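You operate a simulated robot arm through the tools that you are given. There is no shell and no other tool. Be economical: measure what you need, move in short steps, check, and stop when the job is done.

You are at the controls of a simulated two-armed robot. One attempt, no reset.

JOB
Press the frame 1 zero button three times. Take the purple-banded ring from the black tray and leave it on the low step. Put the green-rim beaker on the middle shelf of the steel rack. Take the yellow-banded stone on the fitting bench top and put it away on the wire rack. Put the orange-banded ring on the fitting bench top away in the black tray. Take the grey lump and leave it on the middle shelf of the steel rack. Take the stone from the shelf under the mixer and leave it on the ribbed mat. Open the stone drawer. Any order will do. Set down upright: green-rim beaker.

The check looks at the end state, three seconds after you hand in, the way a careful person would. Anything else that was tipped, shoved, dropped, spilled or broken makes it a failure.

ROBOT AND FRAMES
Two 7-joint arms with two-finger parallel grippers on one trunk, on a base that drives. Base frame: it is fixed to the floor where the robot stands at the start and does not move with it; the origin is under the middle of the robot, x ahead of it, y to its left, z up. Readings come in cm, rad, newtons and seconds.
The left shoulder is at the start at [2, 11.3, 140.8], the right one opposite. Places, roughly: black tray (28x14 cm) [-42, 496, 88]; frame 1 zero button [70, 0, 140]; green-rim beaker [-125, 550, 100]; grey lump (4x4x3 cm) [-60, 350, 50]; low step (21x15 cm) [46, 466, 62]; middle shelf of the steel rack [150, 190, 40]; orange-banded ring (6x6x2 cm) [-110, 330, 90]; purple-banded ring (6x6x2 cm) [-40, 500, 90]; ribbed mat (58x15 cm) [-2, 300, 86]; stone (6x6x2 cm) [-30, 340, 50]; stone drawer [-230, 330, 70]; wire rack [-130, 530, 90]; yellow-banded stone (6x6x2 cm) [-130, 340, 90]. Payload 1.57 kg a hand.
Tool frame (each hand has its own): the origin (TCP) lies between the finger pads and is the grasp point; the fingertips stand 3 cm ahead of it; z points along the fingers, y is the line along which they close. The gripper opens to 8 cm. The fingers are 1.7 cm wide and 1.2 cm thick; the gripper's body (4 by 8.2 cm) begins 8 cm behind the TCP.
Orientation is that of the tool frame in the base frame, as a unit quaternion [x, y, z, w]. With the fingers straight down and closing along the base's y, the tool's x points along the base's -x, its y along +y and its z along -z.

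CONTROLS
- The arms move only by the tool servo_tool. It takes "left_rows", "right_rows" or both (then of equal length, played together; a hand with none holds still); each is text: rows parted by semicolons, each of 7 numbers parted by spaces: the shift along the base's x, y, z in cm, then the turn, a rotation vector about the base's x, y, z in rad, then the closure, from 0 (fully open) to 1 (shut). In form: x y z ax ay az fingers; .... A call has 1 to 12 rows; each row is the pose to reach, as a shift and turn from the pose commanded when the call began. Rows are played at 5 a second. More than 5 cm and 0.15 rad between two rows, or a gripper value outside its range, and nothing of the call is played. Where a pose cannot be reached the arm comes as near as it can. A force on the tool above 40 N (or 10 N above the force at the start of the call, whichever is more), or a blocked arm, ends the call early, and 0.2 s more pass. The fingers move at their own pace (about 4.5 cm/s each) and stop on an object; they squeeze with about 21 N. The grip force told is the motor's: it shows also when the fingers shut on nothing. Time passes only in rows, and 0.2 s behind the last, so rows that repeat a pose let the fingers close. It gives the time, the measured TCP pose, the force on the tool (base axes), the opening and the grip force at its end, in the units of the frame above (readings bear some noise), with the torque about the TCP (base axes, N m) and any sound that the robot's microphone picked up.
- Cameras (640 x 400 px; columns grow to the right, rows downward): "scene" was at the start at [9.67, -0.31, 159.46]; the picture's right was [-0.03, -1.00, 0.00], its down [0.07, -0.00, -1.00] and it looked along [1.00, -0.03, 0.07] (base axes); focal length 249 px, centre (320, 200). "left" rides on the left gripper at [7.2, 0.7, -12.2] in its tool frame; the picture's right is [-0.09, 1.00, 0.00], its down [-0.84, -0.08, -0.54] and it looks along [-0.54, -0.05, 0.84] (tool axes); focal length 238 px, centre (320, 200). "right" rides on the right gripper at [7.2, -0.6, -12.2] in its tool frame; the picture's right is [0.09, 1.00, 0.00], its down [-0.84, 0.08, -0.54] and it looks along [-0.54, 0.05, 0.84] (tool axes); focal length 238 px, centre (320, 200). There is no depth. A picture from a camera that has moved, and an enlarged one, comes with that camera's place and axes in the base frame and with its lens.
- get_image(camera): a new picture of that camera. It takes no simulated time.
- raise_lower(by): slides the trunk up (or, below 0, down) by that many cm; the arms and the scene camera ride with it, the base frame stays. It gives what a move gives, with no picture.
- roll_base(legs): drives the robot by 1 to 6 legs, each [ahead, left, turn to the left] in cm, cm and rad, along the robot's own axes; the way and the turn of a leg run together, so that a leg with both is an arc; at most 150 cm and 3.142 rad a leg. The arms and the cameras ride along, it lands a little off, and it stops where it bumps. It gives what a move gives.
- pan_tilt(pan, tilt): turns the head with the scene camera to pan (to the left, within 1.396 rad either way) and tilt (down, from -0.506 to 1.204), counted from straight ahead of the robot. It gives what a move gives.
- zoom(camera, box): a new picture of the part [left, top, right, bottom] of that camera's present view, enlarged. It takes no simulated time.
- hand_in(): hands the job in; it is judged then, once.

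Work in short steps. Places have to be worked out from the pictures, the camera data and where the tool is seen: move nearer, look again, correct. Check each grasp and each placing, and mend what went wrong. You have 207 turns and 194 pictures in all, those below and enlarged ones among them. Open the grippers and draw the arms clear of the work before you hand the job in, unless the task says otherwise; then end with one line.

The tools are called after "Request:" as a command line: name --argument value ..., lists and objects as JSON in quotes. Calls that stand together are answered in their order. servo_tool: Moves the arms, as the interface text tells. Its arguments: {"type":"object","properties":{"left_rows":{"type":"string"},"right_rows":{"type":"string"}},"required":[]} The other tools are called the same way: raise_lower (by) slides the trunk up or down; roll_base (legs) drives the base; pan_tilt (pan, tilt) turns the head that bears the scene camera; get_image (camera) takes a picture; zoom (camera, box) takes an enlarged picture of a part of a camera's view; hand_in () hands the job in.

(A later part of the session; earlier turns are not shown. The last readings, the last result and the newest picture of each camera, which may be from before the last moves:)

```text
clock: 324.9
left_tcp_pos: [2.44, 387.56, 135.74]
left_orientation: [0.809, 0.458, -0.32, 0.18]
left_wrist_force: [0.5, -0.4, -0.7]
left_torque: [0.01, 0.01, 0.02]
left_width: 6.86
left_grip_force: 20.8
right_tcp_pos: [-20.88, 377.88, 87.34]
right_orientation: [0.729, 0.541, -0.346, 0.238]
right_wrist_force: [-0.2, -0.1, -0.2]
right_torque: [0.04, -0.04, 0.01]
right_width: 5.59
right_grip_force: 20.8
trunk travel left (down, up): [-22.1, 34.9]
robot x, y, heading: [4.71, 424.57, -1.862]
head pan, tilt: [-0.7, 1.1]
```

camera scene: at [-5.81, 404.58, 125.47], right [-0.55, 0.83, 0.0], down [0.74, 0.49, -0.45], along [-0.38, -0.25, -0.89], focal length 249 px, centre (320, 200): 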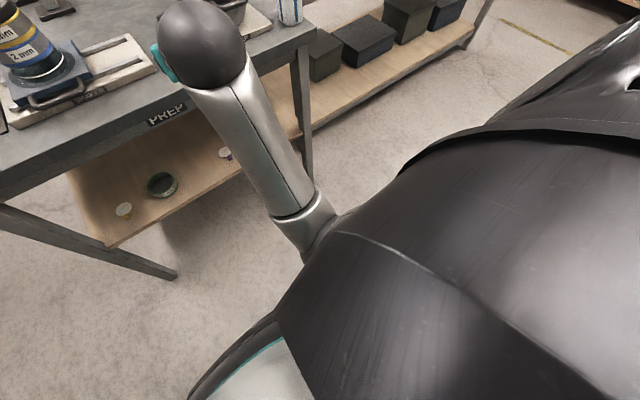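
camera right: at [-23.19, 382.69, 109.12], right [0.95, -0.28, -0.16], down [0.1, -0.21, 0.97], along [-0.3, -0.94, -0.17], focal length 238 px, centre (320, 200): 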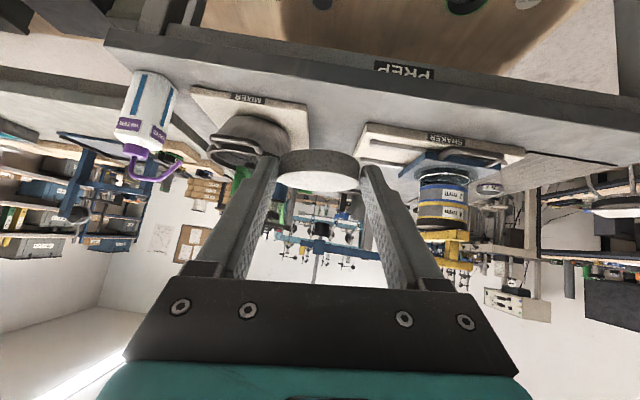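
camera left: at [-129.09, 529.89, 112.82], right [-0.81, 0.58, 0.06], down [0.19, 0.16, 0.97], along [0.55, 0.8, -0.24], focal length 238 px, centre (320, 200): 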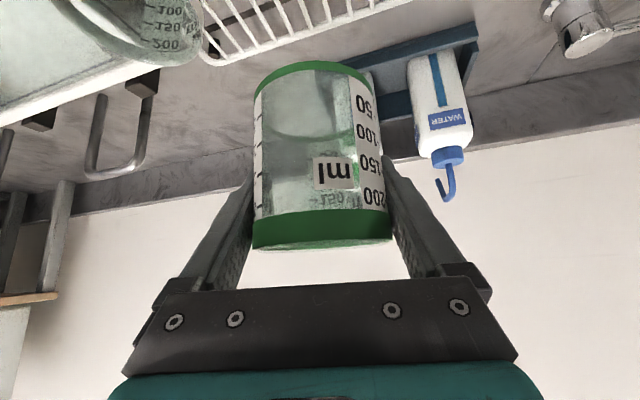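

Good, free again and with nearly the same tilt. I'll carry it so: raise the trunk, turn to face west and go round to the mat's (east) side of the prep bench.

Request:
raise_lower --by 13

Request:
roll_base --legs '[[0, 0, -1.571], [-83, 0, 0], [0, 75, 0]]'

Request:
pan_tilt --pan 0 --tilt 0.6

Request:
get_image --camera "scene"

```text
clock: 326.5
left_tcp_pos: [2.46, 387.61, 148.68]
left_orientation: [0.81, 0.457, -0.321, 0.18]
left_wrist_force: [0.0, -0.6, 0.3]
left_torque: [0.01, -0.01, 0.01]
left_width: 6.87
left_grip_force: 21.3
right_tcp_pos: [-20.77, 378.11, 99.91]
right_orientation: [0.729, 0.543, -0.343, 0.235]
right_wrist_force: [0.9, -0.6, -0.4]
right_torque: [0.03, -0.01, -0.01]
right_width: 5.6
right_grip_force: 21.2
trunk travel left (down, up): [-35.1, 21.9]
robot x, y, heading: [4.77, 424.76, -1.861]
head pan, tilt: [-0.7, 1.1]
```

```text
clock: 338.3
left_tcp_pos: [25.69, 333.59, 148.6]
left_orientation: [0.894, -0.256, -0.353, -0.103]
left_wrist_force: [0.4, 0.8, -0.2]
left_torque: [0.01, 0.03, 0.0]
left_width: 6.87
left_grip_force: 21.2
right_tcp_pos: [17.34, 356.81, 98.76]
right_orientation: [0.904, -0.135, -0.397, -0.08]
right_wrist_force: [-0.5, 0.0, -1.1]
right_torque: [-0.02, -0.05, 0.04]
right_width: 5.5
right_grip_force: 21.1
trunk travel left (down, up): [-35.1, 21.9]
robot x, y, heading: [62.5, 331.22, 2.835]
head pan, tilt: [-0.7, 1.1]
```

```text
clock: 339.4
left_tcp_pos: [25.72, 333.57, 148.62]
left_orientation: [0.894, -0.257, -0.353, -0.103]
left_wrist_force: [-0.7, 1.0, 1.1]
left_torque: [-0.01, 0.02, 0.02]
left_width: 6.87
left_grip_force: 20.9
right_tcp_pos: [17.24, 357.0, 98.64]
right_orientation: [0.904, -0.136, -0.398, -0.081]
right_wrist_force: [-0.2, 0.1, -1.5]
right_torque: [-0.02, -0.02, -0.01]
right_width: 5.5
right_grip_force: 20.2
trunk travel left (down, up): [-35.1, 21.9]
robot x, y, heading: [62.16, 330.98, 2.834]
head pan, tilt: [0.0, 0.6]
```

```text
51 pictures are left
camera scene: at [52.96, 334.0, 142.32], right [0.3, 0.95, 0.0], down [0.54, -0.17, -0.82], along [-0.79, 0.25, -0.57], focal length 249 px, centre (320, 200)
```

scene: 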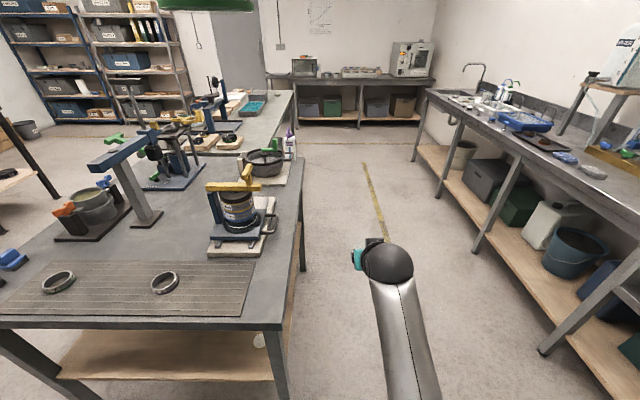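

The free part of the ribbed mat is around [5, 319.5]; the nearest ring is ~12 cm away. I strafe left 39.5 to bring the stone over it.

Request:
roll_base --legs '[[-1.5, 0, 0], [0, 39.5, 0]]'

Request:
get_image --camera "right"

Request:
get_image --camera "scene"

```text
clock: 342.2
left_tcp_pos: [15.87, 295.91, 148.8]
left_orientation: [0.895, -0.254, -0.354, -0.101]
left_wrist_force: [-0.6, -0.4, 0.3]
left_torque: [0.02, 0.01, -0.02]
left_width: 6.88
left_grip_force: 21.4
right_tcp_pos: [7.28, 319.16, 98.75]
right_orientation: [0.904, -0.134, -0.398, -0.081]
right_wrist_force: [0.1, -0.3, -1.1]
right_torque: [0.03, -0.04, 0.01]
right_width: 5.5
right_grip_force: 20.9
trunk travel left (down, up): [-35.1, 21.9]
robot x, y, heading: [52.53, 293.6, 2.849]
head pan, tilt: [0.0, 0.6]
```

```text
50 pictures are left
camera right: at [20.65, 315.62, 101.59], right [-0.24, -0.96, -0.11], down [-0.19, -0.06, 0.98], along [-0.95, 0.26, -0.17], focal length 238 px, centre (320, 200)
```

right: 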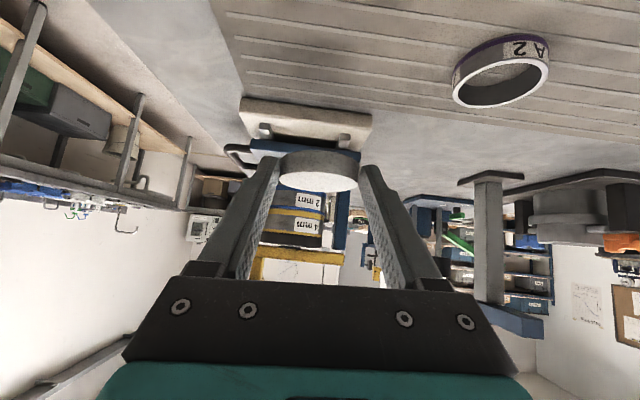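

```text
49 pictures are left
camera scene: at [42.99, 296.46, 142.33], right [0.29, 0.96, 0.0], down [0.54, -0.17, -0.83], along [-0.79, 0.24, -0.56], focal length 249 px, centre (320, 200)
```

scene: 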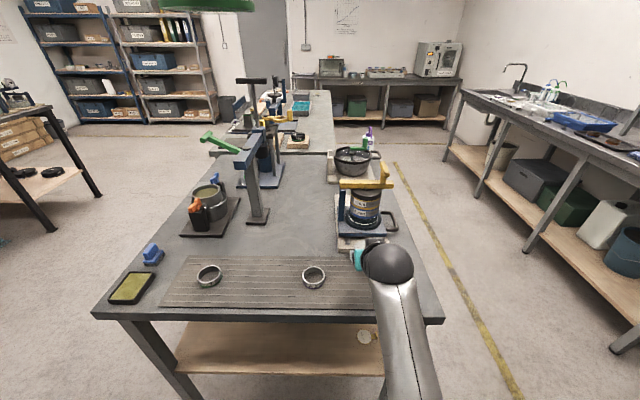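

Over the mat. I lower the trunk 8 and then ease down until contact.

Request:
raise_lower --by -8

Request:
servo_tool --right_rows "0 0 -0.4 0 0 0 0.75; 0 0 -0.8 0 0 0 0.75; 0 0 -1.1 0 0 0 0.75; 0 0 -1.4 0 0 0 0.75; 0 0 -1.7 0 0 0 0.75; 0 0 -2 0 0 0 0.75; 0 0 -2.3 0 0 0 0.75"

Request:
get_image --camera "right"

```text
clock: 343.3
left_tcp_pos: [15.84, 295.94, 140.8]
left_orientation: [0.895, -0.253, -0.353, -0.102]
left_wrist_force: [-0.1, -0.6, -0.4]
left_torque: [-0.01, 0.01, -0.02]
left_width: 6.88
left_grip_force: 21.3
right_tcp_pos: [7.25, 319.28, 90.74]
right_orientation: [0.905, -0.133, -0.397, -0.081]
right_wrist_force: [-0.8, 0.1, -0.5]
right_torque: [-0.01, -0.01, -0.02]
right_width: 5.47
right_grip_force: 21.0
trunk travel left (down, up): [-27.1, 29.9]
robot x, y, heading: [52.59, 293.51, 2.851]
head pan, tilt: [0.0, 0.6]
```

```text
clock: 344.9
left_tcp_pos: [16.08, 295.88, 140.72]
left_orientation: [0.895, -0.254, -0.354, -0.101]
left_wrist_force: [0.5, -0.3, -0.2]
left_torque: [0.04, 0.01, -0.04]
left_width: 6.86
left_grip_force: 21.3
right_tcp_pos: [7.31, 319.25, 89.16]
right_orientation: [0.9, -0.134, -0.406, -0.08]
right_wrist_force: [7.1, -2.8, 25.7]
right_torque: [-0.68, 0.41, 0.28]
right_width: 5.48
right_grip_force: 20.8
trunk travel left (down, up): [-27.1, 29.9]
robot x, y, heading: [52.74, 293.93, 2.842]
head pan, tilt: [0.0, 0.6]
```

```text
48 pictures are left
camera right: at [20.65, 315.62, 91.72], right [-0.25, -0.96, -0.11], down [-0.17, -0.06, 0.98], along [-0.95, 0.26, -0.15], focal length 238 px, centre (320, 200)
```

right: 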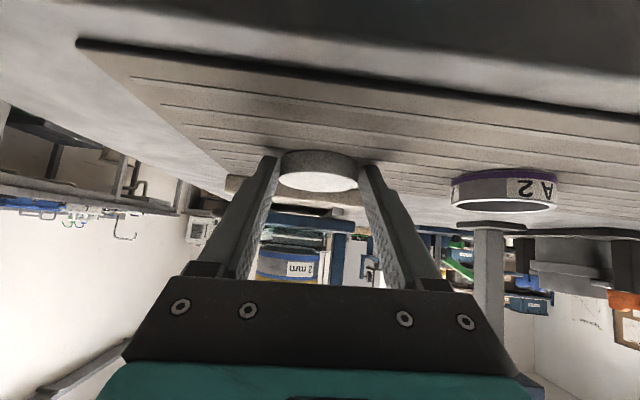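

Resting on the mat. I open and withdraw back along the hand's axis.

Request:
servo_tool --right_rows "0 0 0.5 0 0 0 0.6; 0 0 0.5 0 0 0 0.3; 0 0 0.5 0 0 0 0.1; 0 0 0.5 0 0 0 0; 0.7 -0.25 1.2 0 0 0 0; 2.1 -0.75 2.8 0 0 0 0; 3.5 -1.2 4.5 0 0 0 0"

Request:
get_image --camera "right"

```text
clock: 346.5
left_tcp_pos: [15.77, 295.99, 140.76]
left_orientation: [0.895, -0.254, -0.353, -0.102]
left_wrist_force: [-0.3, 0.2, -0.4]
left_torque: [0.0, 0.02, -0.01]
left_width: 6.89
left_grip_force: 20.7
right_tcp_pos: [10.76, 318.73, 92.99]
right_orientation: [0.904, -0.131, -0.398, -0.087]
right_wrist_force: [0.4, 0.1, 0.9]
right_torque: [-0.01, -0.02, 0.0]
right_width: 7.99
right_grip_force: 0.1
trunk travel left (down, up): [-27.1, 29.9]
robot x, y, heading: [52.51, 293.79, 2.845]
head pan, tilt: [0.0, 0.6]
```

```text
47 pictures are left
camera right: at [24.22, 315.05, 95.84], right [-0.25, -0.96, -0.12], down [-0.19, -0.07, 0.98], along [-0.95, 0.26, -0.16], focal length 238 px, centre (320, 200)
```

right: 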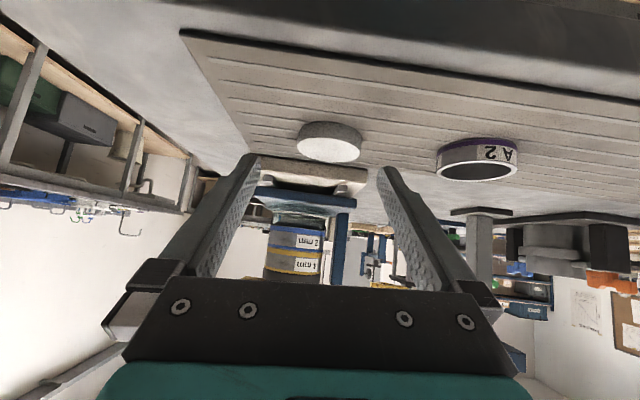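

The stone rests on the mat. Next the grey lump: raise slightly, go back round to the aisle and face the bench's rear again.

Request:
raise_lower --by 8

Request:
roll_base --legs '[[-4, 0, 0], [0, -113, 0], [88, 0, 0], [0, 0, 1.571]]'

Request:
get_image --camera "scene"

```text
clock: 347.7
left_tcp_pos: [15.8, 296.03, 148.74]
left_orientation: [0.895, -0.254, -0.352, -0.102]
left_wrist_force: [0.6, -0.7, -0.3]
left_torque: [-0.04, 0.01, -0.02]
left_width: 6.87
left_grip_force: 21.2
right_tcp_pos: [10.97, 318.77, 101.0]
right_orientation: [0.904, -0.131, -0.397, -0.087]
right_wrist_force: [0.3, 0.2, 0.0]
right_torque: [0.01, 0.01, -0.02]
right_width: 8.01
right_grip_force: 0.1
trunk travel left (down, up): [-35.1, 21.9]
robot x, y, heading: [52.75, 293.78, 2.846]
head pan, tilt: [0.0, 0.6]
```

```text
clock: 362.0
left_tcp_pos: [1.08, 385.61, 148.66]
left_orientation: [0.804, 0.468, -0.318, 0.183]
left_wrist_force: [-0.6, 0.0, -0.2]
left_torque: [0.0, 0.0, 0.0]
left_width: 6.87
left_grip_force: 21.0
right_tcp_pos: [-21.36, 380.02, 100.86]
right_orientation: [0.721, 0.56, -0.339, 0.225]
right_wrist_force: [0.5, -0.5, 0.3]
right_torque: [-0.01, 0.0, 0.05]
right_width: 8.02
right_grip_force: 0.0
trunk travel left (down, up): [-35.1, 21.9]
robot x, y, heading: [2.12, 422.61, -1.835]
head pan, tilt: [0.0, 0.6]
```

```text
46 pictures are left
camera scene: at [-0.67, 412.92, 142.33], right [-0.97, 0.26, 0.0], down [0.14, 0.55, -0.83], along [-0.21, -0.8, -0.56], focal length 249 px, centre (320, 200)
```

scene: 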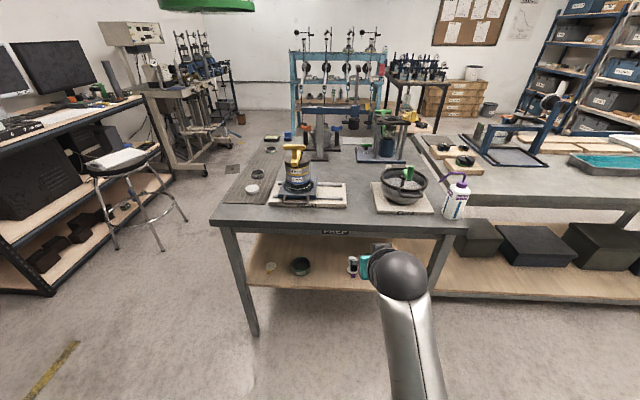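

I strafe right to line up with the lump and lower the trunk.

Request:
roll_base --legs '[[0, -26, -0.02]]'

Request:
raise_lower --by -34

Request:
roll_base --legs '[[22, 0, 0]]'

Request:
get_image --camera "right"

Request:
get_image --camera "scene"

```text
clock: 363.8
left_tcp_pos: [-24.94, 392.68, 148.63]
left_orientation: [0.808, 0.46, -0.319, 0.181]
left_wrist_force: [-0.2, 0.7, -0.4]
left_torque: [0.01, 0.03, 0.02]
left_width: 6.9
left_grip_force: 20.8
right_tcp_pos: [-47.44, 387.58, 100.82]
right_orientation: [0.727, 0.553, -0.341, 0.222]
right_wrist_force: [0.7, -0.1, -0.7]
right_torque: [0.01, -0.02, 0.02]
right_width: 7.97
right_grip_force: 0.1
trunk travel left (down, up): [-35.1, 21.9]
robot x, y, heading: [-22.97, 429.58, -1.852]
head pan, tilt: [0.0, 0.6]
```

```text
clock: 367.2
left_tcp_pos: [-24.68, 392.58, 114.67]
left_orientation: [0.809, 0.46, -0.32, 0.18]
left_wrist_force: [-0.7, 0.3, -0.7]
left_torque: [0.02, -0.02, 0.02]
left_width: 6.85
left_grip_force: 20.5
right_tcp_pos: [-47.44, 387.37, 66.85]
right_orientation: [0.728, 0.553, -0.341, 0.221]
right_wrist_force: [0.4, -0.7, 0.3]
right_torque: [0.03, -0.02, 0.02]
right_width: 8.02
right_grip_force: 0.1
trunk travel left (down, up): [-1.1, 55.9]
robot x, y, heading: [-23.46, 429.35, -1.849]
head pan, tilt: [0.0, 0.6]
```

```text
clock: 368.9
left_tcp_pos: [-30.79, 371.65, 114.59]
left_orientation: [0.809, 0.46, -0.319, 0.18]
left_wrist_force: [0.1, 0.3, -0.2]
left_torque: [-0.03, 0.01, 0.02]
left_width: 6.88
left_grip_force: 21.1
right_tcp_pos: [-53.53, 366.39, 66.86]
right_orientation: [0.728, 0.553, -0.34, 0.22]
right_wrist_force: [0.2, -0.1, -0.1]
right_torque: [-0.01, 0.05, 0.0]
right_width: 7.99
right_grip_force: 0.1
trunk travel left (down, up): [-1.1, 55.9]
robot x, y, heading: [-29.02, 408.61, -1.854]
head pan, tilt: [0.0, 0.6]
```

```text
45 pictures are left
camera right: at [-49.96, 379.9, 69.67], right [0.97, -0.23, -0.12], down [0.08, -0.19, 0.98], along [-0.25, -0.95, -0.17], focal length 238 px, centre (320, 200)
```

right: 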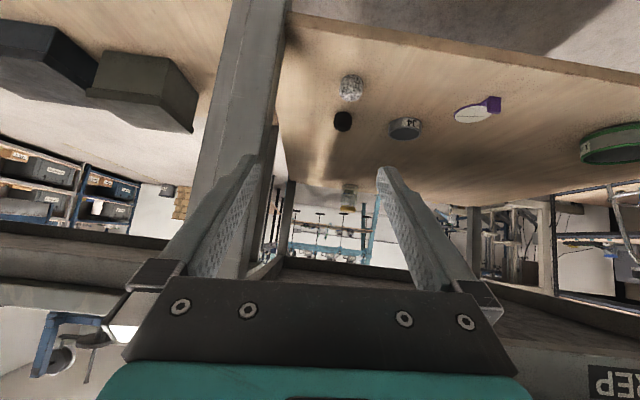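

```text
44 pictures are left
camera scene: at [-32.05, 398.88, 108.33], right [-0.96, 0.28, 0.0], down [0.16, 0.54, -0.83], along [-0.23, -0.79, -0.56], focal length 249 px, centre (320, 200)
```

scene: 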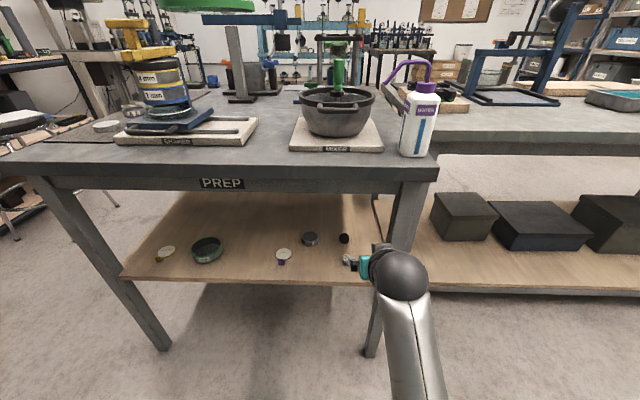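

The lump is at ~[-55.6, 349.1]; I strafe left 4 (away from the leg), roll ahead 8, and lower the hand part-way with a narrower opening.

Request:
roll_base --legs '[[0, 4, 0], [8, 0, 0]]'

Request:
servo_tool --right_rows "0 0 -3 0 0 0 0.2; 0 0 -6 0 0 0 0.2; 0 0 -9 0 0 0 0.2; 0 0 -12 0 0 0 0.2"

Request:
get_image --camera "right"

```text
clock: 370.4
left_tcp_pos: [-29.51, 362.59, 114.65]
left_orientation: [0.81, 0.458, -0.319, 0.18]
left_wrist_force: [0.7, -0.7, -0.4]
left_torque: [0.0, -0.01, 0.04]
left_width: 6.88
left_grip_force: 21.0
right_tcp_pos: [-52.1, 357.66, 66.8]
right_orientation: [0.729, 0.551, -0.341, 0.219]
right_wrist_force: [-0.7, -1.0, 0.0]
right_torque: [0.01, -0.03, 0.02]
right_width: 7.96
right_grip_force: 0.0
trunk travel left (down, up): [-1.1, 55.9]
robot x, y, heading: [-27.46, 399.31, -1.855]
head pan, tilt: [0.0, 0.6]
```

```text
clock: 371.4
left_tcp_pos: [-29.45, 362.77, 114.76]
left_orientation: [0.809, 0.458, -0.32, 0.18]
left_wrist_force: [0.1, -0.4, -1.7]
left_torque: [0.0, 0.02, 0.0]
left_width: 6.87
left_grip_force: 21.1
right_tcp_pos: [-52.36, 357.87, 55.0]
right_orientation: [0.728, 0.552, -0.342, 0.22]
right_wrist_force: [-0.8, -0.1, 0.4]
right_torque: [-0.02, -0.01, 0.0]
right_width: 6.42
right_grip_force: 0.0
trunk travel left (down, up): [-1.1, 55.9]
robot x, y, heading: [-27.84, 399.38, -1.851]
head pan, tilt: [0.0, 0.6]
```

```text
43 pictures are left
camera right: at [-48.7, 371.27, 57.69], right [0.96, -0.23, -0.12], down [0.08, -0.19, 0.98], along [-0.25, -0.95, -0.17], focal length 238 px, centre (320, 200)
```

right: 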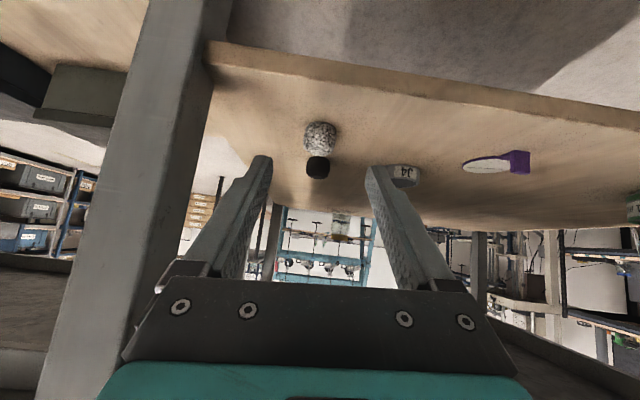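

Aligned within a few mm, black lump well beyond. I move in diagonally to the grasp.

Request:
servo_tool --right_rows "-0.5 -1.6 -1.5 0 0 0 0.2; -1 -3.2 -3 0 0 0 0.2; -1.5 -4.8 -4.5 0 0 0 0.2; -2 -6.4 -5.9 0 0 0 0.2"

Request:
get_image --camera "right"

```text
clock: 372.4
left_tcp_pos: [-29.4, 362.77, 114.7]
left_orientation: [0.809, 0.458, -0.32, 0.18]
left_wrist_force: [-0.3, 1.0, -0.4]
left_torque: [0.01, -0.01, -0.01]
left_width: 6.87
left_grip_force: 21.0
right_tcp_pos: [-53.98, 351.32, 49.18]
right_orientation: [0.728, 0.552, -0.34, 0.222]
right_wrist_force: [-0.1, -0.1, -0.5]
right_torque: [0.01, 0.02, -0.01]
right_width: 6.4
right_grip_force: 0.0
trunk travel left (down, up): [-1.1, 55.9]
robot x, y, heading: [-27.75, 399.55, -1.858]
head pan, tilt: [0.0, 0.6]
```

```text
42 pictures are left
camera right: at [-50.31, 364.79, 52.0], right [0.96, -0.23, -0.12], down [0.08, -0.19, 0.98], along [-0.25, -0.95, -0.17], focal length 238 px, centre (320, 200)
```

right: 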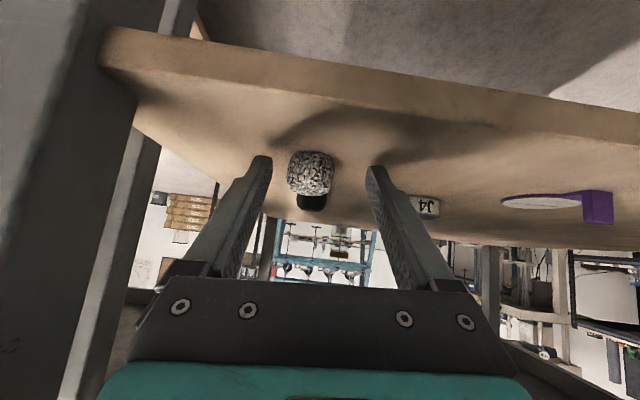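

The lump is between the tips. I close.

Request:
servo_tool --right_rows "-0.3 -0.4 -0.2 0 0 0 0.3; -0.3 -0.4 -0.2 0 0 0 0.5; -0.3 -0.4 -0.2 0 0 0 0.8; -0.3 -0.4 -0.2 0 0 0 1; -0.3 -0.4 -0.2 0 0 0 1; -0.3 -0.4 -0.2 0 0 0 1"

Request:
servo_tool --right_rows "0 0 1 0 0 0 1; 0 0 3 0 0 0 1; 0 0 5 0 0 0 1"

Request:
get_image --camera "right"

```text
clock: 373.8
left_tcp_pos: [-29.46, 362.81, 114.75]
left_orientation: [0.809, 0.458, -0.321, 0.18]
left_wrist_force: [-0.2, 0.9, -0.8]
left_torque: [0.0, -0.02, 0.01]
left_width: 6.9
left_grip_force: 21.6
right_tcp_pos: [-54.22, 350.82, 48.93]
right_orientation: [0.729, 0.552, -0.34, 0.22]
right_wrist_force: [0.0, -0.5, -0.2]
right_torque: [-0.01, 0.0, -0.01]
right_width: 3.26
right_grip_force: 20.9
trunk travel left (down, up): [-1.1, 55.9]
robot x, y, heading: [-27.71, 399.32, -1.854]
head pan, tilt: [0.0, 0.6]
```

```text
clock: 374.6
left_tcp_pos: [-29.48, 362.65, 114.6]
left_orientation: [0.809, 0.458, -0.321, 0.18]
left_wrist_force: [0.1, 0.0, -0.6]
left_torque: [0.01, -0.01, 0.0]
left_width: 6.87
left_grip_force: 21.2
right_tcp_pos: [-54.27, 350.85, 53.7]
right_orientation: [0.729, 0.551, -0.342, 0.22]
right_wrist_force: [0.8, 0.6, -0.2]
right_torque: [0.01, -0.01, -0.03]
right_width: 3.26
right_grip_force: 21.1
trunk travel left (down, up): [-1.1, 55.9]
robot x, y, heading: [-27.43, 399.52, -1.854]
head pan, tilt: [0.0, 0.6]
```

```text
41 pictures are left
camera right: at [-50.61, 364.41, 56.63], right [0.96, -0.23, -0.12], down [0.08, -0.19, 0.98], along [-0.25, -0.95, -0.17], focal length 238 px, centre (320, 200)
```

right: 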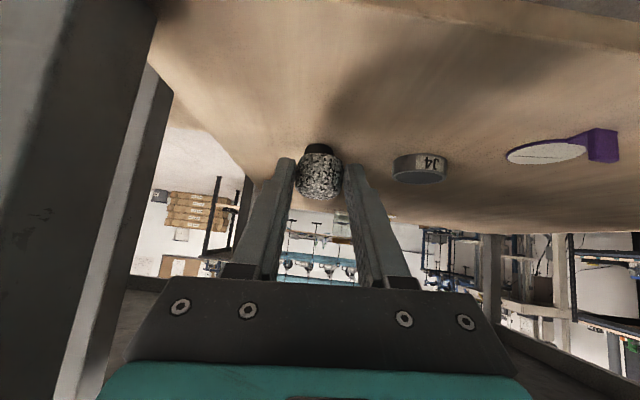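

The lump is held. I back out and raise a bit, then drive round the east side toward the steel rack (its front is rotated like the benches).

Request:
roll_base --legs '[[-25, 0, 0]]'

Request:
raise_lower --by 15

Request:
roll_base --legs '[[0, 109, 0], [130, 0, 0], [60, 0, 0]]'

Request:
get_image --camera "scene"

```text
clock: 376.5
left_tcp_pos: [-22.22, 387.22, 114.74]
left_orientation: [0.809, 0.459, -0.321, 0.18]
left_wrist_force: [-0.2, 0.4, 0.2]
left_torque: [0.0, -0.02, 0.0]
left_width: 6.86
left_grip_force: 21.1
right_tcp_pos: [-46.87, 375.26, 53.78]
right_orientation: [0.728, 0.554, -0.34, 0.22]
right_wrist_force: [0.3, 0.2, -1.0]
right_torque: [0.01, -0.01, -0.01]
right_width: 3.24
right_grip_force: 20.9
trunk travel left (down, up): [-1.1, 55.9]
robot x, y, heading: [-20.45, 424.17, -1.846]
head pan, tilt: [0.0, 0.6]
```

```text
clock: 378.2
left_tcp_pos: [-22.16, 387.2, 129.76]
left_orientation: [0.808, 0.46, -0.32, 0.181]
left_wrist_force: [-0.5, -0.5, -0.9]
left_torque: [0.01, -0.01, 0.01]
left_width: 6.9
left_grip_force: 20.4
right_tcp_pos: [-46.89, 375.29, 68.73]
right_orientation: [0.727, 0.553, -0.341, 0.221]
right_wrist_force: [0.3, -0.4, 0.4]
right_torque: [-0.01, 0.0, 0.02]
right_width: 3.26
right_grip_force: 21.3
trunk travel left (down, up): [-16.1, 40.9]
robot x, y, heading: [-20.2, 424.16, -1.854]
head pan, tilt: [0.0, 0.6]
```

```text
clock: 392.9
left_tcp_pos: [28.25, 176.57, 129.72]
left_orientation: [0.817, 0.446, -0.323, 0.175]
left_wrist_force: [-0.4, 0.7, -0.8]
left_torque: [0.01, -0.01, -0.02]
left_width: 6.9
left_grip_force: 20.8
right_tcp_pos: [2.98, 165.65, 68.66]
right_orientation: [0.738, 0.539, -0.344, 0.215]
right_wrist_force: [-0.2, 0.2, -0.5]
right_torque: [-0.03, 0.01, -0.02]
right_width: 3.26
right_grip_force: 21.1
trunk travel left (down, up): [-16.1, 40.9]
robot x, y, heading: [31.49, 213.24, -1.887]
head pan, tilt: [0.0, 0.6]
```

```text
40 pictures are left
camera scene: at [27.95, 203.95, 123.32], right [-0.95, 0.31, 0.0], down [0.18, 0.54, -0.82], along [-0.26, -0.78, -0.57], focal length 249 px, centre (320, 200)
```

scene: 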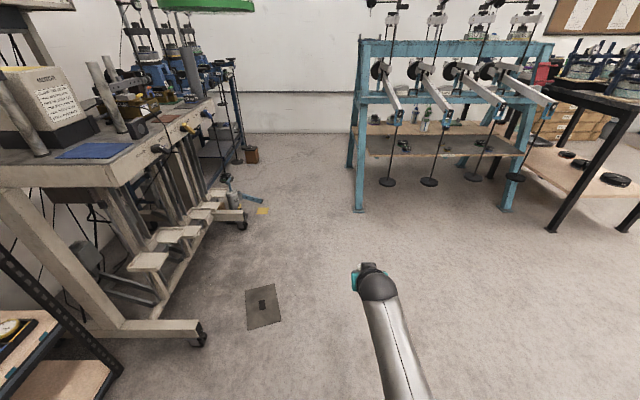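

Clear to turn. I turn left to face the rack and look.

Request:
roll_base --legs '[[0, 0, 1.582]]'

Request:
get_image --camera "scene"

Request:
get_image --camera "right"

```text
clock: 397.1
left_tcp_pos: [67.68, 208.87, 129.74]
left_orientation: [0.28, 0.887, -0.113, 0.35]
left_wrist_force: [-0.3, 0.0, -1.3]
left_torque: [0.01, 0.03, -0.02]
left_width: 6.9
left_grip_force: 21.0
right_tcp_pos: [77.75, 183.34, 68.81]
right_orientation: [0.158, 0.901, -0.1, 0.393]
right_wrist_force: [-0.6, 1.3, -1.0]
right_torque: [-0.01, -0.05, 0.02]
right_width: 3.26
right_grip_force: 20.6
trunk travel left (down, up): [-16.1, 40.9]
robot x, y, heading: [31.1, 213.25, -0.359]
head pan, tilt: [0.0, 0.6]
```

```text
39 pictures are left
camera scene: at [40.25, 209.89, 123.33], right [-0.35, -0.94, 0.0], down [-0.53, 0.2, -0.83], along [0.77, -0.29, -0.56], focal length 249 px, centre (320, 200)
```

scene: 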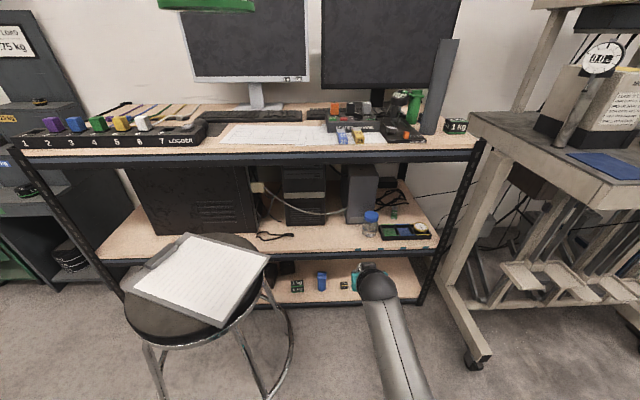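

```text
38 pictures are left
camera right: at [64.65, 188.03, 71.63], right [0.3, 0.95, -0.12], down [0.2, 0.06, 0.98], along [0.93, -0.32, -0.17], focal length 238 px, centre (320, 200)
```

right: 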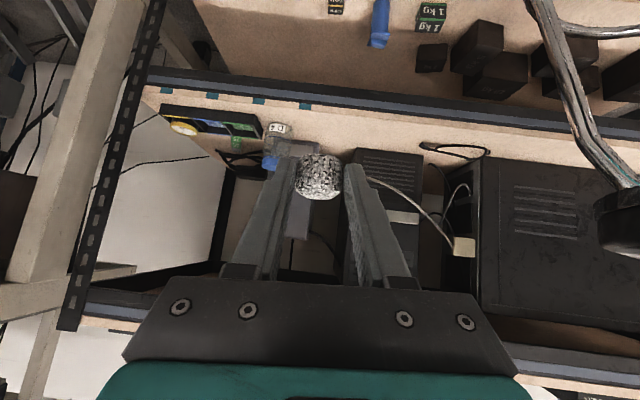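

The middle shelf is at z≈44, with a free strip between the cord and the jar. I lower the trunk and roll ahead 27 toward [116, 170] with the lump.

Request:
raise_lower --by -15

Request:
roll_base --legs '[[28, 0, 0]]'

Request:
get_image --camera "right"

Request:
get_image --camera "scene"

```text
clock: 398.8
left_tcp_pos: [67.65, 209.06, 114.79]
left_orientation: [0.28, 0.887, -0.112, 0.35]
left_wrist_force: [0.0, -0.3, -0.2]
left_torque: [-0.05, -0.01, -0.03]
left_width: 6.88
left_grip_force: 21.1
right_tcp_pos: [77.68, 183.42, 53.86]
right_orientation: [0.157, 0.9, -0.099, 0.393]
right_wrist_force: [-0.1, -0.2, -0.9]
right_torque: [-0.01, 0.01, 0.02]
right_width: 3.23
right_grip_force: 20.5
trunk travel left (down, up): [-1.1, 55.9]
robot x, y, heading: [31.44, 213.58, -0.353]
head pan, tilt: [0.0, 0.6]
```

```text
clock: 400.6
left_tcp_pos: [88.16, 201.4, 114.59]
left_orientation: [0.277, 0.889, -0.11, 0.348]
left_wrist_force: [0.0, 0.0, -0.1]
left_torque: [-0.02, -0.04, 0.0]
left_width: 6.9
left_grip_force: 21.3
right_tcp_pos: [98.29, 175.96, 53.9]
right_orientation: [0.156, 0.9, -0.099, 0.395]
right_wrist_force: [0.7, -0.3, -0.8]
right_torque: [0.0, 0.02, -0.02]
right_width: 3.23
right_grip_force: 21.1
trunk travel left (down, up): [-1.1, 55.9]
robot x, y, heading: [51.59, 205.78, -0.353]
head pan, tilt: [0.0, 0.6]
stopped in leg 1: the robot was blocked; the commanded pose is now the measured one
```

```text
37 pictures are left
camera right: at [85.17, 180.5, 56.73], right [0.3, 0.95, -0.12], down [0.19, 0.07, 0.98], along [0.94, -0.31, -0.16], focal length 238 px, centre (320, 200)
```

right: 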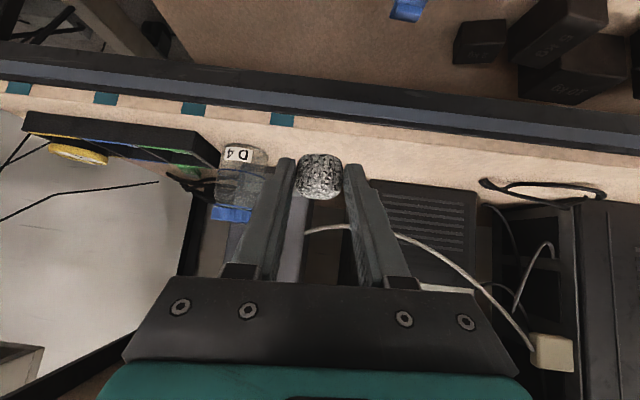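

```text
36 pictures are left
camera scene: at [60.54, 202.23, 108.32], right [-0.34, -0.94, 0.0], down [-0.53, 0.19, -0.82], along [0.77, -0.28, -0.57], focal length 249 px, centre (320, 200)
```

scene: 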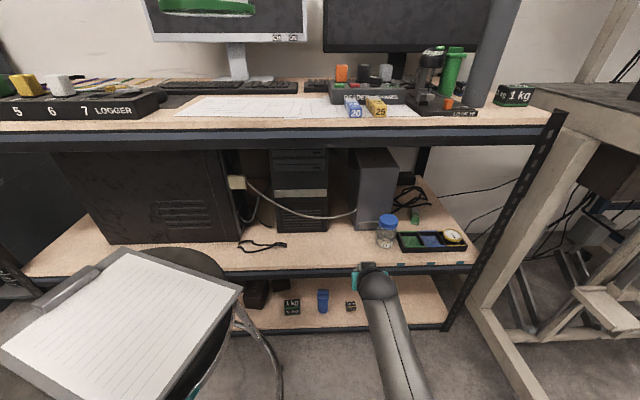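

The base touched a stool foot. I back off, shift right, turn slightly left so the hand still points to the spot, and approach with more stool clearance.

Request:
roll_base --legs '[[-3, 0, 0], [0, -14.5, 0], [0, 0, 0.2], [10, 0, 0]]'

Request:
get_image --camera "right"

Request:
get_image --camera "scene"

```text
clock: 403.8
left_tcp_pos: [90.12, 194.41, 114.55]
left_orientation: [0.19, 0.912, -0.076, 0.357]
left_wrist_force: [-0.6, 0.1, -0.6]
left_torque: [-0.01, 0.0, 0.01]
left_width: 6.85
left_grip_force: 20.8
right_tcp_pos: [104.91, 171.12, 54.0]
right_orientation: [0.066, 0.91, -0.059, 0.404]
right_wrist_force: [0.0, 0.7, -0.4]
right_torque: [0.0, 0.01, -0.01]
right_width: 3.18
right_grip_force: 20.9
trunk travel left (down, up): [-1.1, 55.9]
robot x, y, heading: [53.33, 191.53, -0.163]
head pan, tilt: [0.0, 0.6]
```

```text
35 pictures are left
camera right: at [91.25, 173.21, 56.75], right [0.11, 0.99, -0.12], down [0.18, 0.1, 0.98], along [0.98, -0.13, -0.16], focal length 238 px, centre (320, 200)
```

right: 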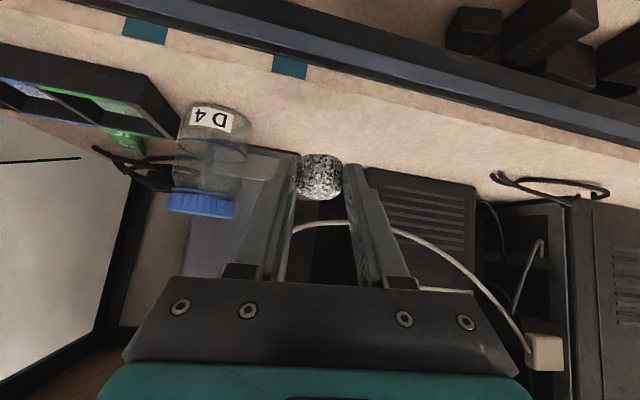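

```text
34 pictures are left
camera scene: at [62.83, 189.81, 108.33], right [-0.16, -0.99, 0.0], down [-0.56, 0.09, -0.82], along [0.81, -0.13, -0.57], focal length 249 px, centre (320, 200)
```

scene: 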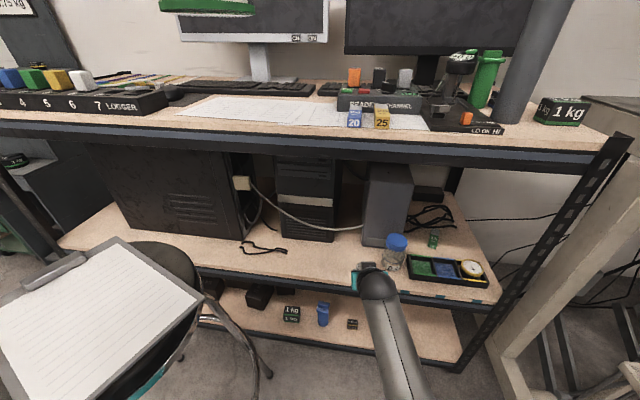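

The jar is clear. I roll ahead 9.5, then lower the lump to the shelf.

Request:
roll_base --legs '[[10, 0, 0]]'

Request:
servo_tool --right_rows "0 0 -2.5 0 0 0 1; 0 0 -4.5 0 0 0 1; 0 0 -5.5 0 0 0 1; 0 0 -6 0 0 0 1; 0 0 -6.4 0 0 0 1; 0 0 -6.8 0 0 0 1; 0 0 -7.2 0 0 0 1; 0 0 -7.6 0 0 0 1; 0 0 -8 0 0 0 1; 0 0 -8.4 0 0 0 1"

Request:
get_image --camera "right"

```text
clock: 405.0
left_tcp_pos: [99.71, 192.81, 114.6]
left_orientation: [0.189, 0.912, -0.075, 0.357]
left_wrist_force: [-0.1, 0.6, -0.1]
left_torque: [0.02, -0.03, 0.02]
left_width: 6.9
left_grip_force: 21.5
right_tcp_pos: [114.64, 169.77, 53.89]
right_orientation: [0.066, 0.911, -0.059, 0.403]
right_wrist_force: [-0.1, 0.5, -0.1]
right_torque: [0.0, 0.01, -0.01]
right_width: 3.18
right_grip_force: 20.6
trunk travel left (down, up): [-1.1, 55.9]
robot x, y, heading: [63.27, 189.95, -0.156]
head pan, tilt: [0.0, 0.6]
```

```text
clock: 406.6
left_tcp_pos: [99.87, 192.73, 114.64]
left_orientation: [0.189, 0.912, -0.075, 0.356]
left_wrist_force: [0.5, 0.0, -1.4]
left_torque: [-0.04, -0.02, -0.02]
left_width: 6.87
left_grip_force: 20.6
right_tcp_pos: [115.39, 169.66, 47.61]
right_orientation: [0.067, 0.905, -0.06, 0.416]
right_wrist_force: [1.0, -1.4, 6.0]
right_torque: [0.02, -0.21, -0.05]
right_width: 3.18
right_grip_force: 20.9
trunk travel left (down, up): [-1.1, 55.9]
robot x, y, heading: [62.51, 189.69, -0.16]
head pan, tilt: [0.0, 0.6]
stopped in row 8 (right hand): the force on the tool passed its limit at 45 N (the readings are from after the stop); the commanded pose is now the measured one
```

```text
33 pictures are left
camera right: at [101.52, 171.62, 50.1], right [0.11, 0.99, -0.12], down [0.15, 0.11, 0.98], along [0.98, -0.13, -0.13], focal length 238 px, centre (320, 200)
```

right: 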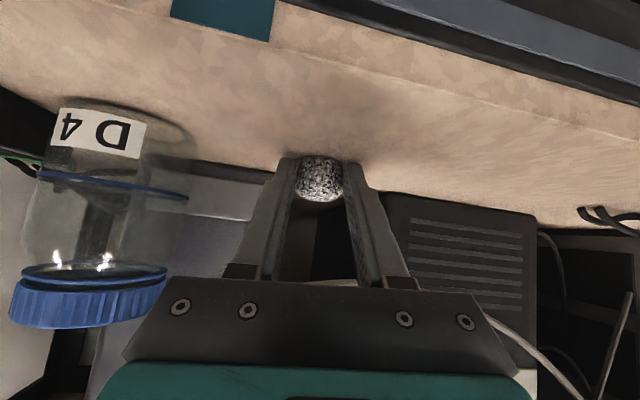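

On the shelf. I open modestly and withdraw back and up.

Request:
servo_tool --right_rows "0 0 0.3 0 0 0 0.8; 0 0 0.3 0 0 0 0.5; 0 0 0.3 0 0 0 0.4; 0 0 0.3 0 0 0 0.4; -1 0.2 1.5 0 0 0 0.4; -2.5 0.4 3 0 0 0 0.4; -4 0.7 4.5 0 0 0 0.4"

Request:
roll_base --legs '[[-18, 0, 0]]'

Request:
get_image --camera "right"

```text
clock: 408.2
left_tcp_pos: [99.82, 192.81, 114.54]
left_orientation: [0.189, 0.912, -0.075, 0.358]
left_wrist_force: [0.3, 0.7, -0.5]
left_torque: [0.02, 0.01, 0.02]
left_width: 6.86
left_grip_force: 21.3
right_tcp_pos: [111.09, 170.13, 51.98]
right_orientation: [0.067, 0.905, -0.063, 0.414]
right_wrist_force: [0.6, 0.0, 0.2]
right_torque: [-0.02, 0.0, -0.02]
right_width: 4.79
right_grip_force: 0.0
trunk travel left (down, up): [-1.1, 55.9]
robot x, y, heading: [63.17, 189.69, -0.153]
head pan, tilt: [0.0, 0.6]
```

```text
clock: 409.7
left_tcp_pos: [82.02, 195.34, 114.59]
left_orientation: [0.192, 0.911, -0.077, 0.357]
left_wrist_force: [-0.1, 0.2, -0.2]
left_torque: [-0.02, 0.01, -0.02]
left_width: 6.88
left_grip_force: 21.4
right_tcp_pos: [93.12, 172.74, 51.89]
right_orientation: [0.07, 0.906, -0.065, 0.413]
right_wrist_force: [0.5, -0.5, 0.5]
right_torque: [0.03, -0.02, -0.02]
right_width: 4.79
right_grip_force: 0.1
trunk travel left (down, up): [-1.1, 55.9]
robot x, y, heading: [44.92, 193.31, -0.16]
head pan, tilt: [0.0, 0.6]
```

```text
32 pictures are left
camera right: at [79.35, 174.71, 54.36], right [0.12, 0.98, -0.13], down [0.16, 0.11, 0.98], along [0.98, -0.13, -0.14], focal length 238 px, centre (320, 200)
```

right: 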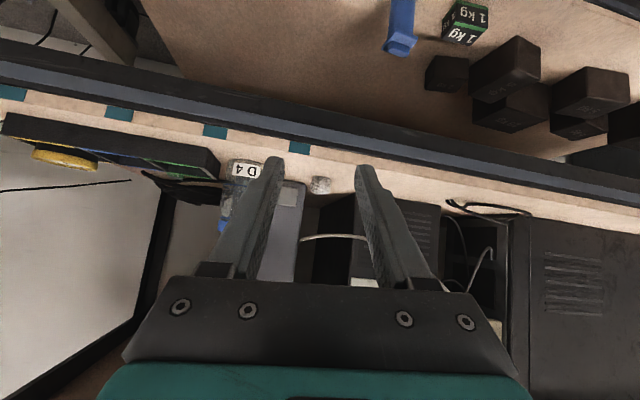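

The lump is placed. I back off to free space and first fold the right arm up (un-tilting as it rises) so it's out of the way.

Request:
roll_base --legs '[[-25, 0, 0]]'

Request:
servo_tool --right_rows "-2 1.3 2.5 0.01 0.04 0 0.4; -4.1 2.5 5 0.02 0.08 0 0.4; -6.1 3.8 8 0.02 0.12 0 0.4; -8.2 5.1 11 0.03 0.18 0 0.4; -9 5.2 15 0.04 0.26 0 0.4; -9.5 5.3 19 0.055 0.34 0 0.4; -10 5.4 23 0.07 0.42 0 0.4; -10.5 5.5 27 0.08 0.5 0 0.4; -11 5.6 31 0.09 0.58 0 0.4; -11.5 5.7 35 0.105 0.66 0 0.4; -12 5.8 39 0.12 0.74 0 0.4; -12 5.8 43 0.127 0.79 0 0.4"

```text
clock: 411.5
left_tcp_pos: [57.1, 199.46, 114.55]
left_orientation: [0.192, 0.911, -0.077, 0.357]
left_wrist_force: [-0.2, 0.1, -0.5]
left_torque: [0.03, 0.02, 0.02]
left_width: 6.88
left_grip_force: 20.8
right_tcp_pos: [68.36, 176.65, 51.83]
right_orientation: [0.068, 0.906, -0.063, 0.413]
right_wrist_force: [-0.9, 0.2, 0.4]
right_torque: [0.02, 0.03, -0.01]
right_width: 4.8
right_grip_force: 0.1
trunk travel left (down, up): [-1.1, 55.9]
robot x, y, heading: [20.14, 197.23, -0.162]
head pan, tilt: [0.0, 0.6]
```

```text
clock: 412.6
left_tcp_pos: [57.21, 199.43, 114.62]
left_orientation: [0.192, 0.911, -0.077, 0.357]
left_wrist_force: [-0.1, -0.7, -1.2]
left_torque: [-0.01, 0.03, 0.01]
left_width: 6.89
left_grip_force: 20.6
right_tcp_pos: [59.23, 176.44, 62.39]
right_orientation: [0.041, 0.936, -0.133, 0.323]
right_wrist_force: [-0.5, -0.3, -0.4]
right_torque: [0.02, 0.0, 0.02]
right_width: 4.82
right_grip_force: 0.0
trunk travel left (down, up): [-1.1, 55.9]
robot x, y, heading: [20.44, 197.08, -0.165]
head pan, tilt: [0.0, 0.6]
stopped in row 5 (right hand): the arm was blocked; the commanded pose is now the measured one
```

Blocked at the torso again. I swing the hand outward to the right first, then up while un-tilting.

Request:
servo_tool --right_rows "1.5 -2.5 0 0 0 0 0.4; 2.5 -5.5 0 0 0.03 0 0.4; 3 -9 0.5 0 0.06 0 0.4; 3 -12.5 2 0 0.1 0 0.4; 3 -15 5 0.02 0.15 0 0.4; 3 -16 9 0.03 0.22 0 0.4; 3 -16 13 0.04 0.3 0 0.4; 3 -16 17 0.06 0.38 0 0.4; 3 -16 21 0.07 0.46 0 0.4; 3 -16 25 0.08 0.54 0 0.4; 3 -16 29 0.09 0.6 0 0.4; 3 -16 33 0.1 0.64 0 0.4"

Request:
pan_tilt --pan -0.6 --tilt 0.9

Request:
get_image --camera "scene"

```text
clock: 415.2
left_tcp_pos: [57.18, 199.48, 114.45]
left_orientation: [0.192, 0.911, -0.077, 0.357]
left_wrist_force: [-0.7, -0.3, -0.5]
left_torque: [-0.01, -0.02, -0.03]
left_width: 6.88
left_grip_force: 20.9
right_tcp_pos: [61.91, 160.3, 95.6]
right_orientation: [0.014, 0.996, -0.092, 0.01]
right_wrist_force: [0.4, 0.1, 0.1]
right_torque: [-0.02, -0.01, 0.0]
right_width: 4.79
right_grip_force: 0.1
trunk travel left (down, up): [-1.1, 55.9]
robot x, y, heading: [20.27, 196.56, -0.157]
head pan, tilt: [0.0, 0.6]
```

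```text
clock: 416.2
left_tcp_pos: [57.24, 199.5, 114.63]
left_orientation: [0.192, 0.911, -0.077, 0.357]
left_wrist_force: [-0.3, 1.0, -0.3]
left_torque: [0.01, 0.0, 0.0]
left_width: 6.87
left_grip_force: 21.2
right_tcp_pos: [61.87, 160.3, 95.55]
right_orientation: [0.014, 0.996, -0.093, 0.01]
right_wrist_force: [0.4, 0.4, -0.4]
right_torque: [-0.01, -0.05, 0.02]
right_width: 4.78
right_grip_force: 0.1
trunk travel left (down, up): [-1.1, 55.9]
robot x, y, heading: [20.5, 196.73, -0.16]
head pan, tilt: [-0.6, 0.901]
```

```text
31 pictures are left
camera scene: at [26.67, 191.34, 105.85], right [-0.69, -0.72, 0.0], down [-0.57, 0.54, -0.62], along [0.45, -0.43, -0.78], focal length 249 px, centre (320, 200)
```

scene: 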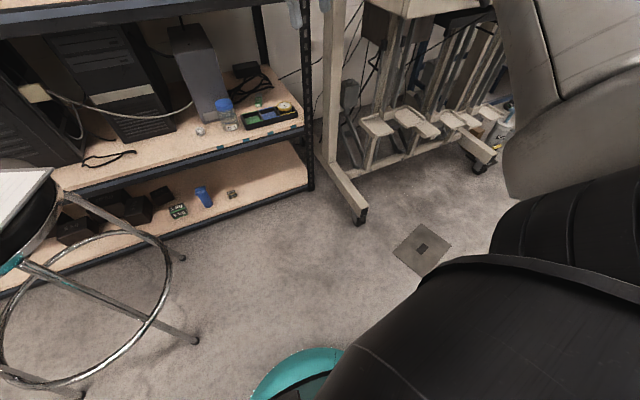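

The right arm is free and vertical, and the lump is visible on the shelf. I pull the right hand in and up.

Request:
servo_tool --right_rows "-2 1.5 3 0 0 0 0.4; -4 3 6 0 0 0 0.4; -6 4.5 9 0 0 0 0.4; -8 6 12 0 0 0 0.4; -10 7.5 15 0 0 0 0.4"

Request:
servo_tool --left_rows "0.5 -0.1 -4 0 0 0 0.4; 1 -0.2 -8 0 0 0 0.4; 1.5 -0.3 -12 0 0 0 0.4; 2 -0.4 -16 0 0 0 0.4; 2.5 -0.5 -20 0 0 0 0.4; 3 -0.6 -24 0 0 0 0.4; 3.5 -0.7 -28 0 0 0 0.4; 4 -0.8 -32 0 0 0 0.4"

```text
clock: 417.4
left_tcp_pos: [57.15, 199.61, 114.48]
left_orientation: [0.191, 0.911, -0.076, 0.356]
left_wrist_force: [0.7, -0.1, -1.2]
left_torque: [-0.01, -0.01, 0.01]
left_width: 6.88
left_grip_force: 21.5
right_tcp_pos: [52.24, 168.08, 110.49]
right_orientation: [0.013, 0.996, -0.093, 0.01]
right_wrist_force: [-0.3, -0.3, 0.8]
right_torque: [0.0, 0.01, 0.01]
right_width: 4.83
right_grip_force: 0.0
trunk travel left (down, up): [-1.1, 55.9]
robot x, y, heading: [20.0, 196.4, -0.162]
head pan, tilt: [-0.6, 0.901]
```

```text
clock: 419.2
left_tcp_pos: [61.44, 198.77, 82.37]
left_orientation: [0.192, 0.911, -0.076, 0.358]
left_wrist_force: [-0.5, -0.2, -0.8]
left_torque: [-0.01, -0.01, -0.04]
left_width: 6.88
left_grip_force: 21.1
right_tcp_pos: [52.3, 168.1, 110.54]
right_orientation: [0.013, 0.996, -0.093, 0.009]
right_wrist_force: [-0.3, 0.6, 0.1]
right_torque: [0.04, 0.02, -0.01]
right_width: 4.81
right_grip_force: 0.0
trunk travel left (down, up): [-1.1, 55.9]
robot x, y, heading: [20.22, 196.46, -0.156]
head pan, tilt: [-0.6, 0.901]
```

Going well. I lower the left hand further to ~56 cm and look toward the stool side.

Request:
servo_tool --left_rows "1 -0.2 -4 0 0 0 0.4; 2 -0.3 -8 0 0 0 0.4; 3 -0.5 -12 0 0 0 0.4; 4 -0.6 -16 0 0 0 0.4; 5 -0.8 -20 0 0 0 0.4; 6 -1 -24 0 0 0 0.4; 6 -1 -26 0 0 0 0.4"

Request:
pan_tilt --pan 0.2 --tilt 0.75

Request:
get_image --camera "scene"

Request:
get_image --camera "left"

```text
clock: 420.8
left_tcp_pos: [66.99, 197.73, 59.35]
left_orientation: [0.191, 0.912, -0.077, 0.355]
left_wrist_force: [-0.4, 0.7, -0.8]
left_torque: [0.01, 0.0, -0.04]
left_width: 6.87
left_grip_force: 20.6
left hand out of reach, approached as far as the arm can: row 6, 7
right_tcp_pos: [52.35, 167.9, 110.72]
right_orientation: [0.013, 0.996, -0.093, 0.009]
right_wrist_force: [0.2, -0.8, -0.1]
right_torque: [0.0, 0.01, 0.0]
right_width: 4.8
right_grip_force: 0.0
trunk travel left (down, up): [-1.1, 55.9]
robot x, y, heading: [20.45, 196.65, -0.163]
head pan, tilt: [-0.6, 0.901]
```

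```text
clock: 421.9
left_tcp_pos: [67.07, 197.86, 59.41]
left_orientation: [0.192, 0.911, -0.077, 0.357]
left_wrist_force: [0.0, -0.5, 0.2]
left_torque: [0.0, -0.02, -0.01]
left_width: 6.89
left_grip_force: 20.0
right_tcp_pos: [52.39, 168.02, 110.45]
right_orientation: [0.013, 0.995, -0.093, 0.01]
right_wrist_force: [-0.5, -0.2, -0.7]
right_torque: [0.0, 0.01, 0.04]
right_width: 4.8
right_grip_force: 0.0
trunk travel left (down, up): [-1.1, 55.9]
robot x, y, heading: [20.22, 196.64, -0.156]
head pan, tilt: [0.201, 0.75]
```

```text
30 pictures are left
camera scene: at [29.48, 196.87, 107.04], right [0.04, -1.0, 0.0], down [-0.68, -0.03, -0.73], along [0.73, 0.03, -0.68], focal length 249 px, centre (320, 200)
```

scene: 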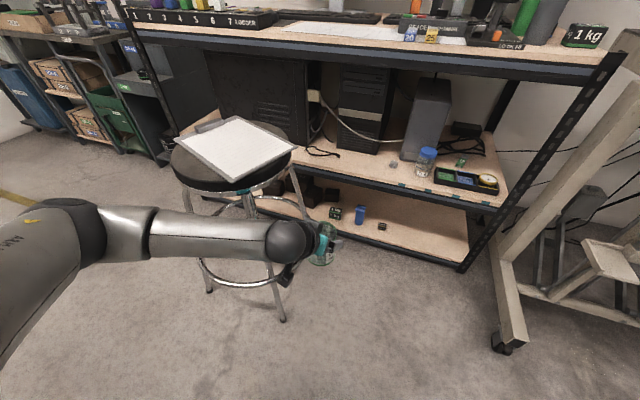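

```text
29 pictures are left
camera left: at [55.05, 203.77, 63.6], right [0.46, 0.88, 0.06], down [0.2, -0.17, 0.97], along [0.86, -0.44, -0.25], focal length 238 px, centre (320, 200)
```

left: 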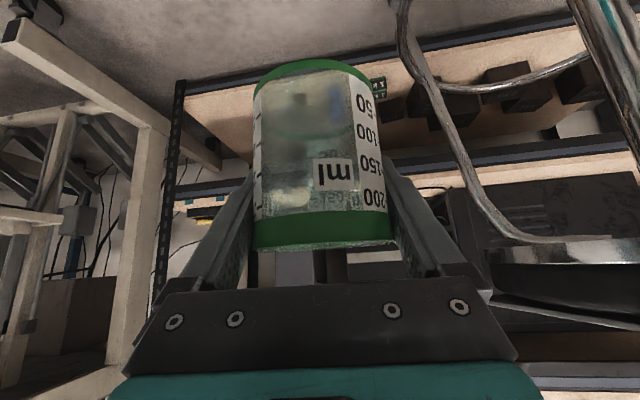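

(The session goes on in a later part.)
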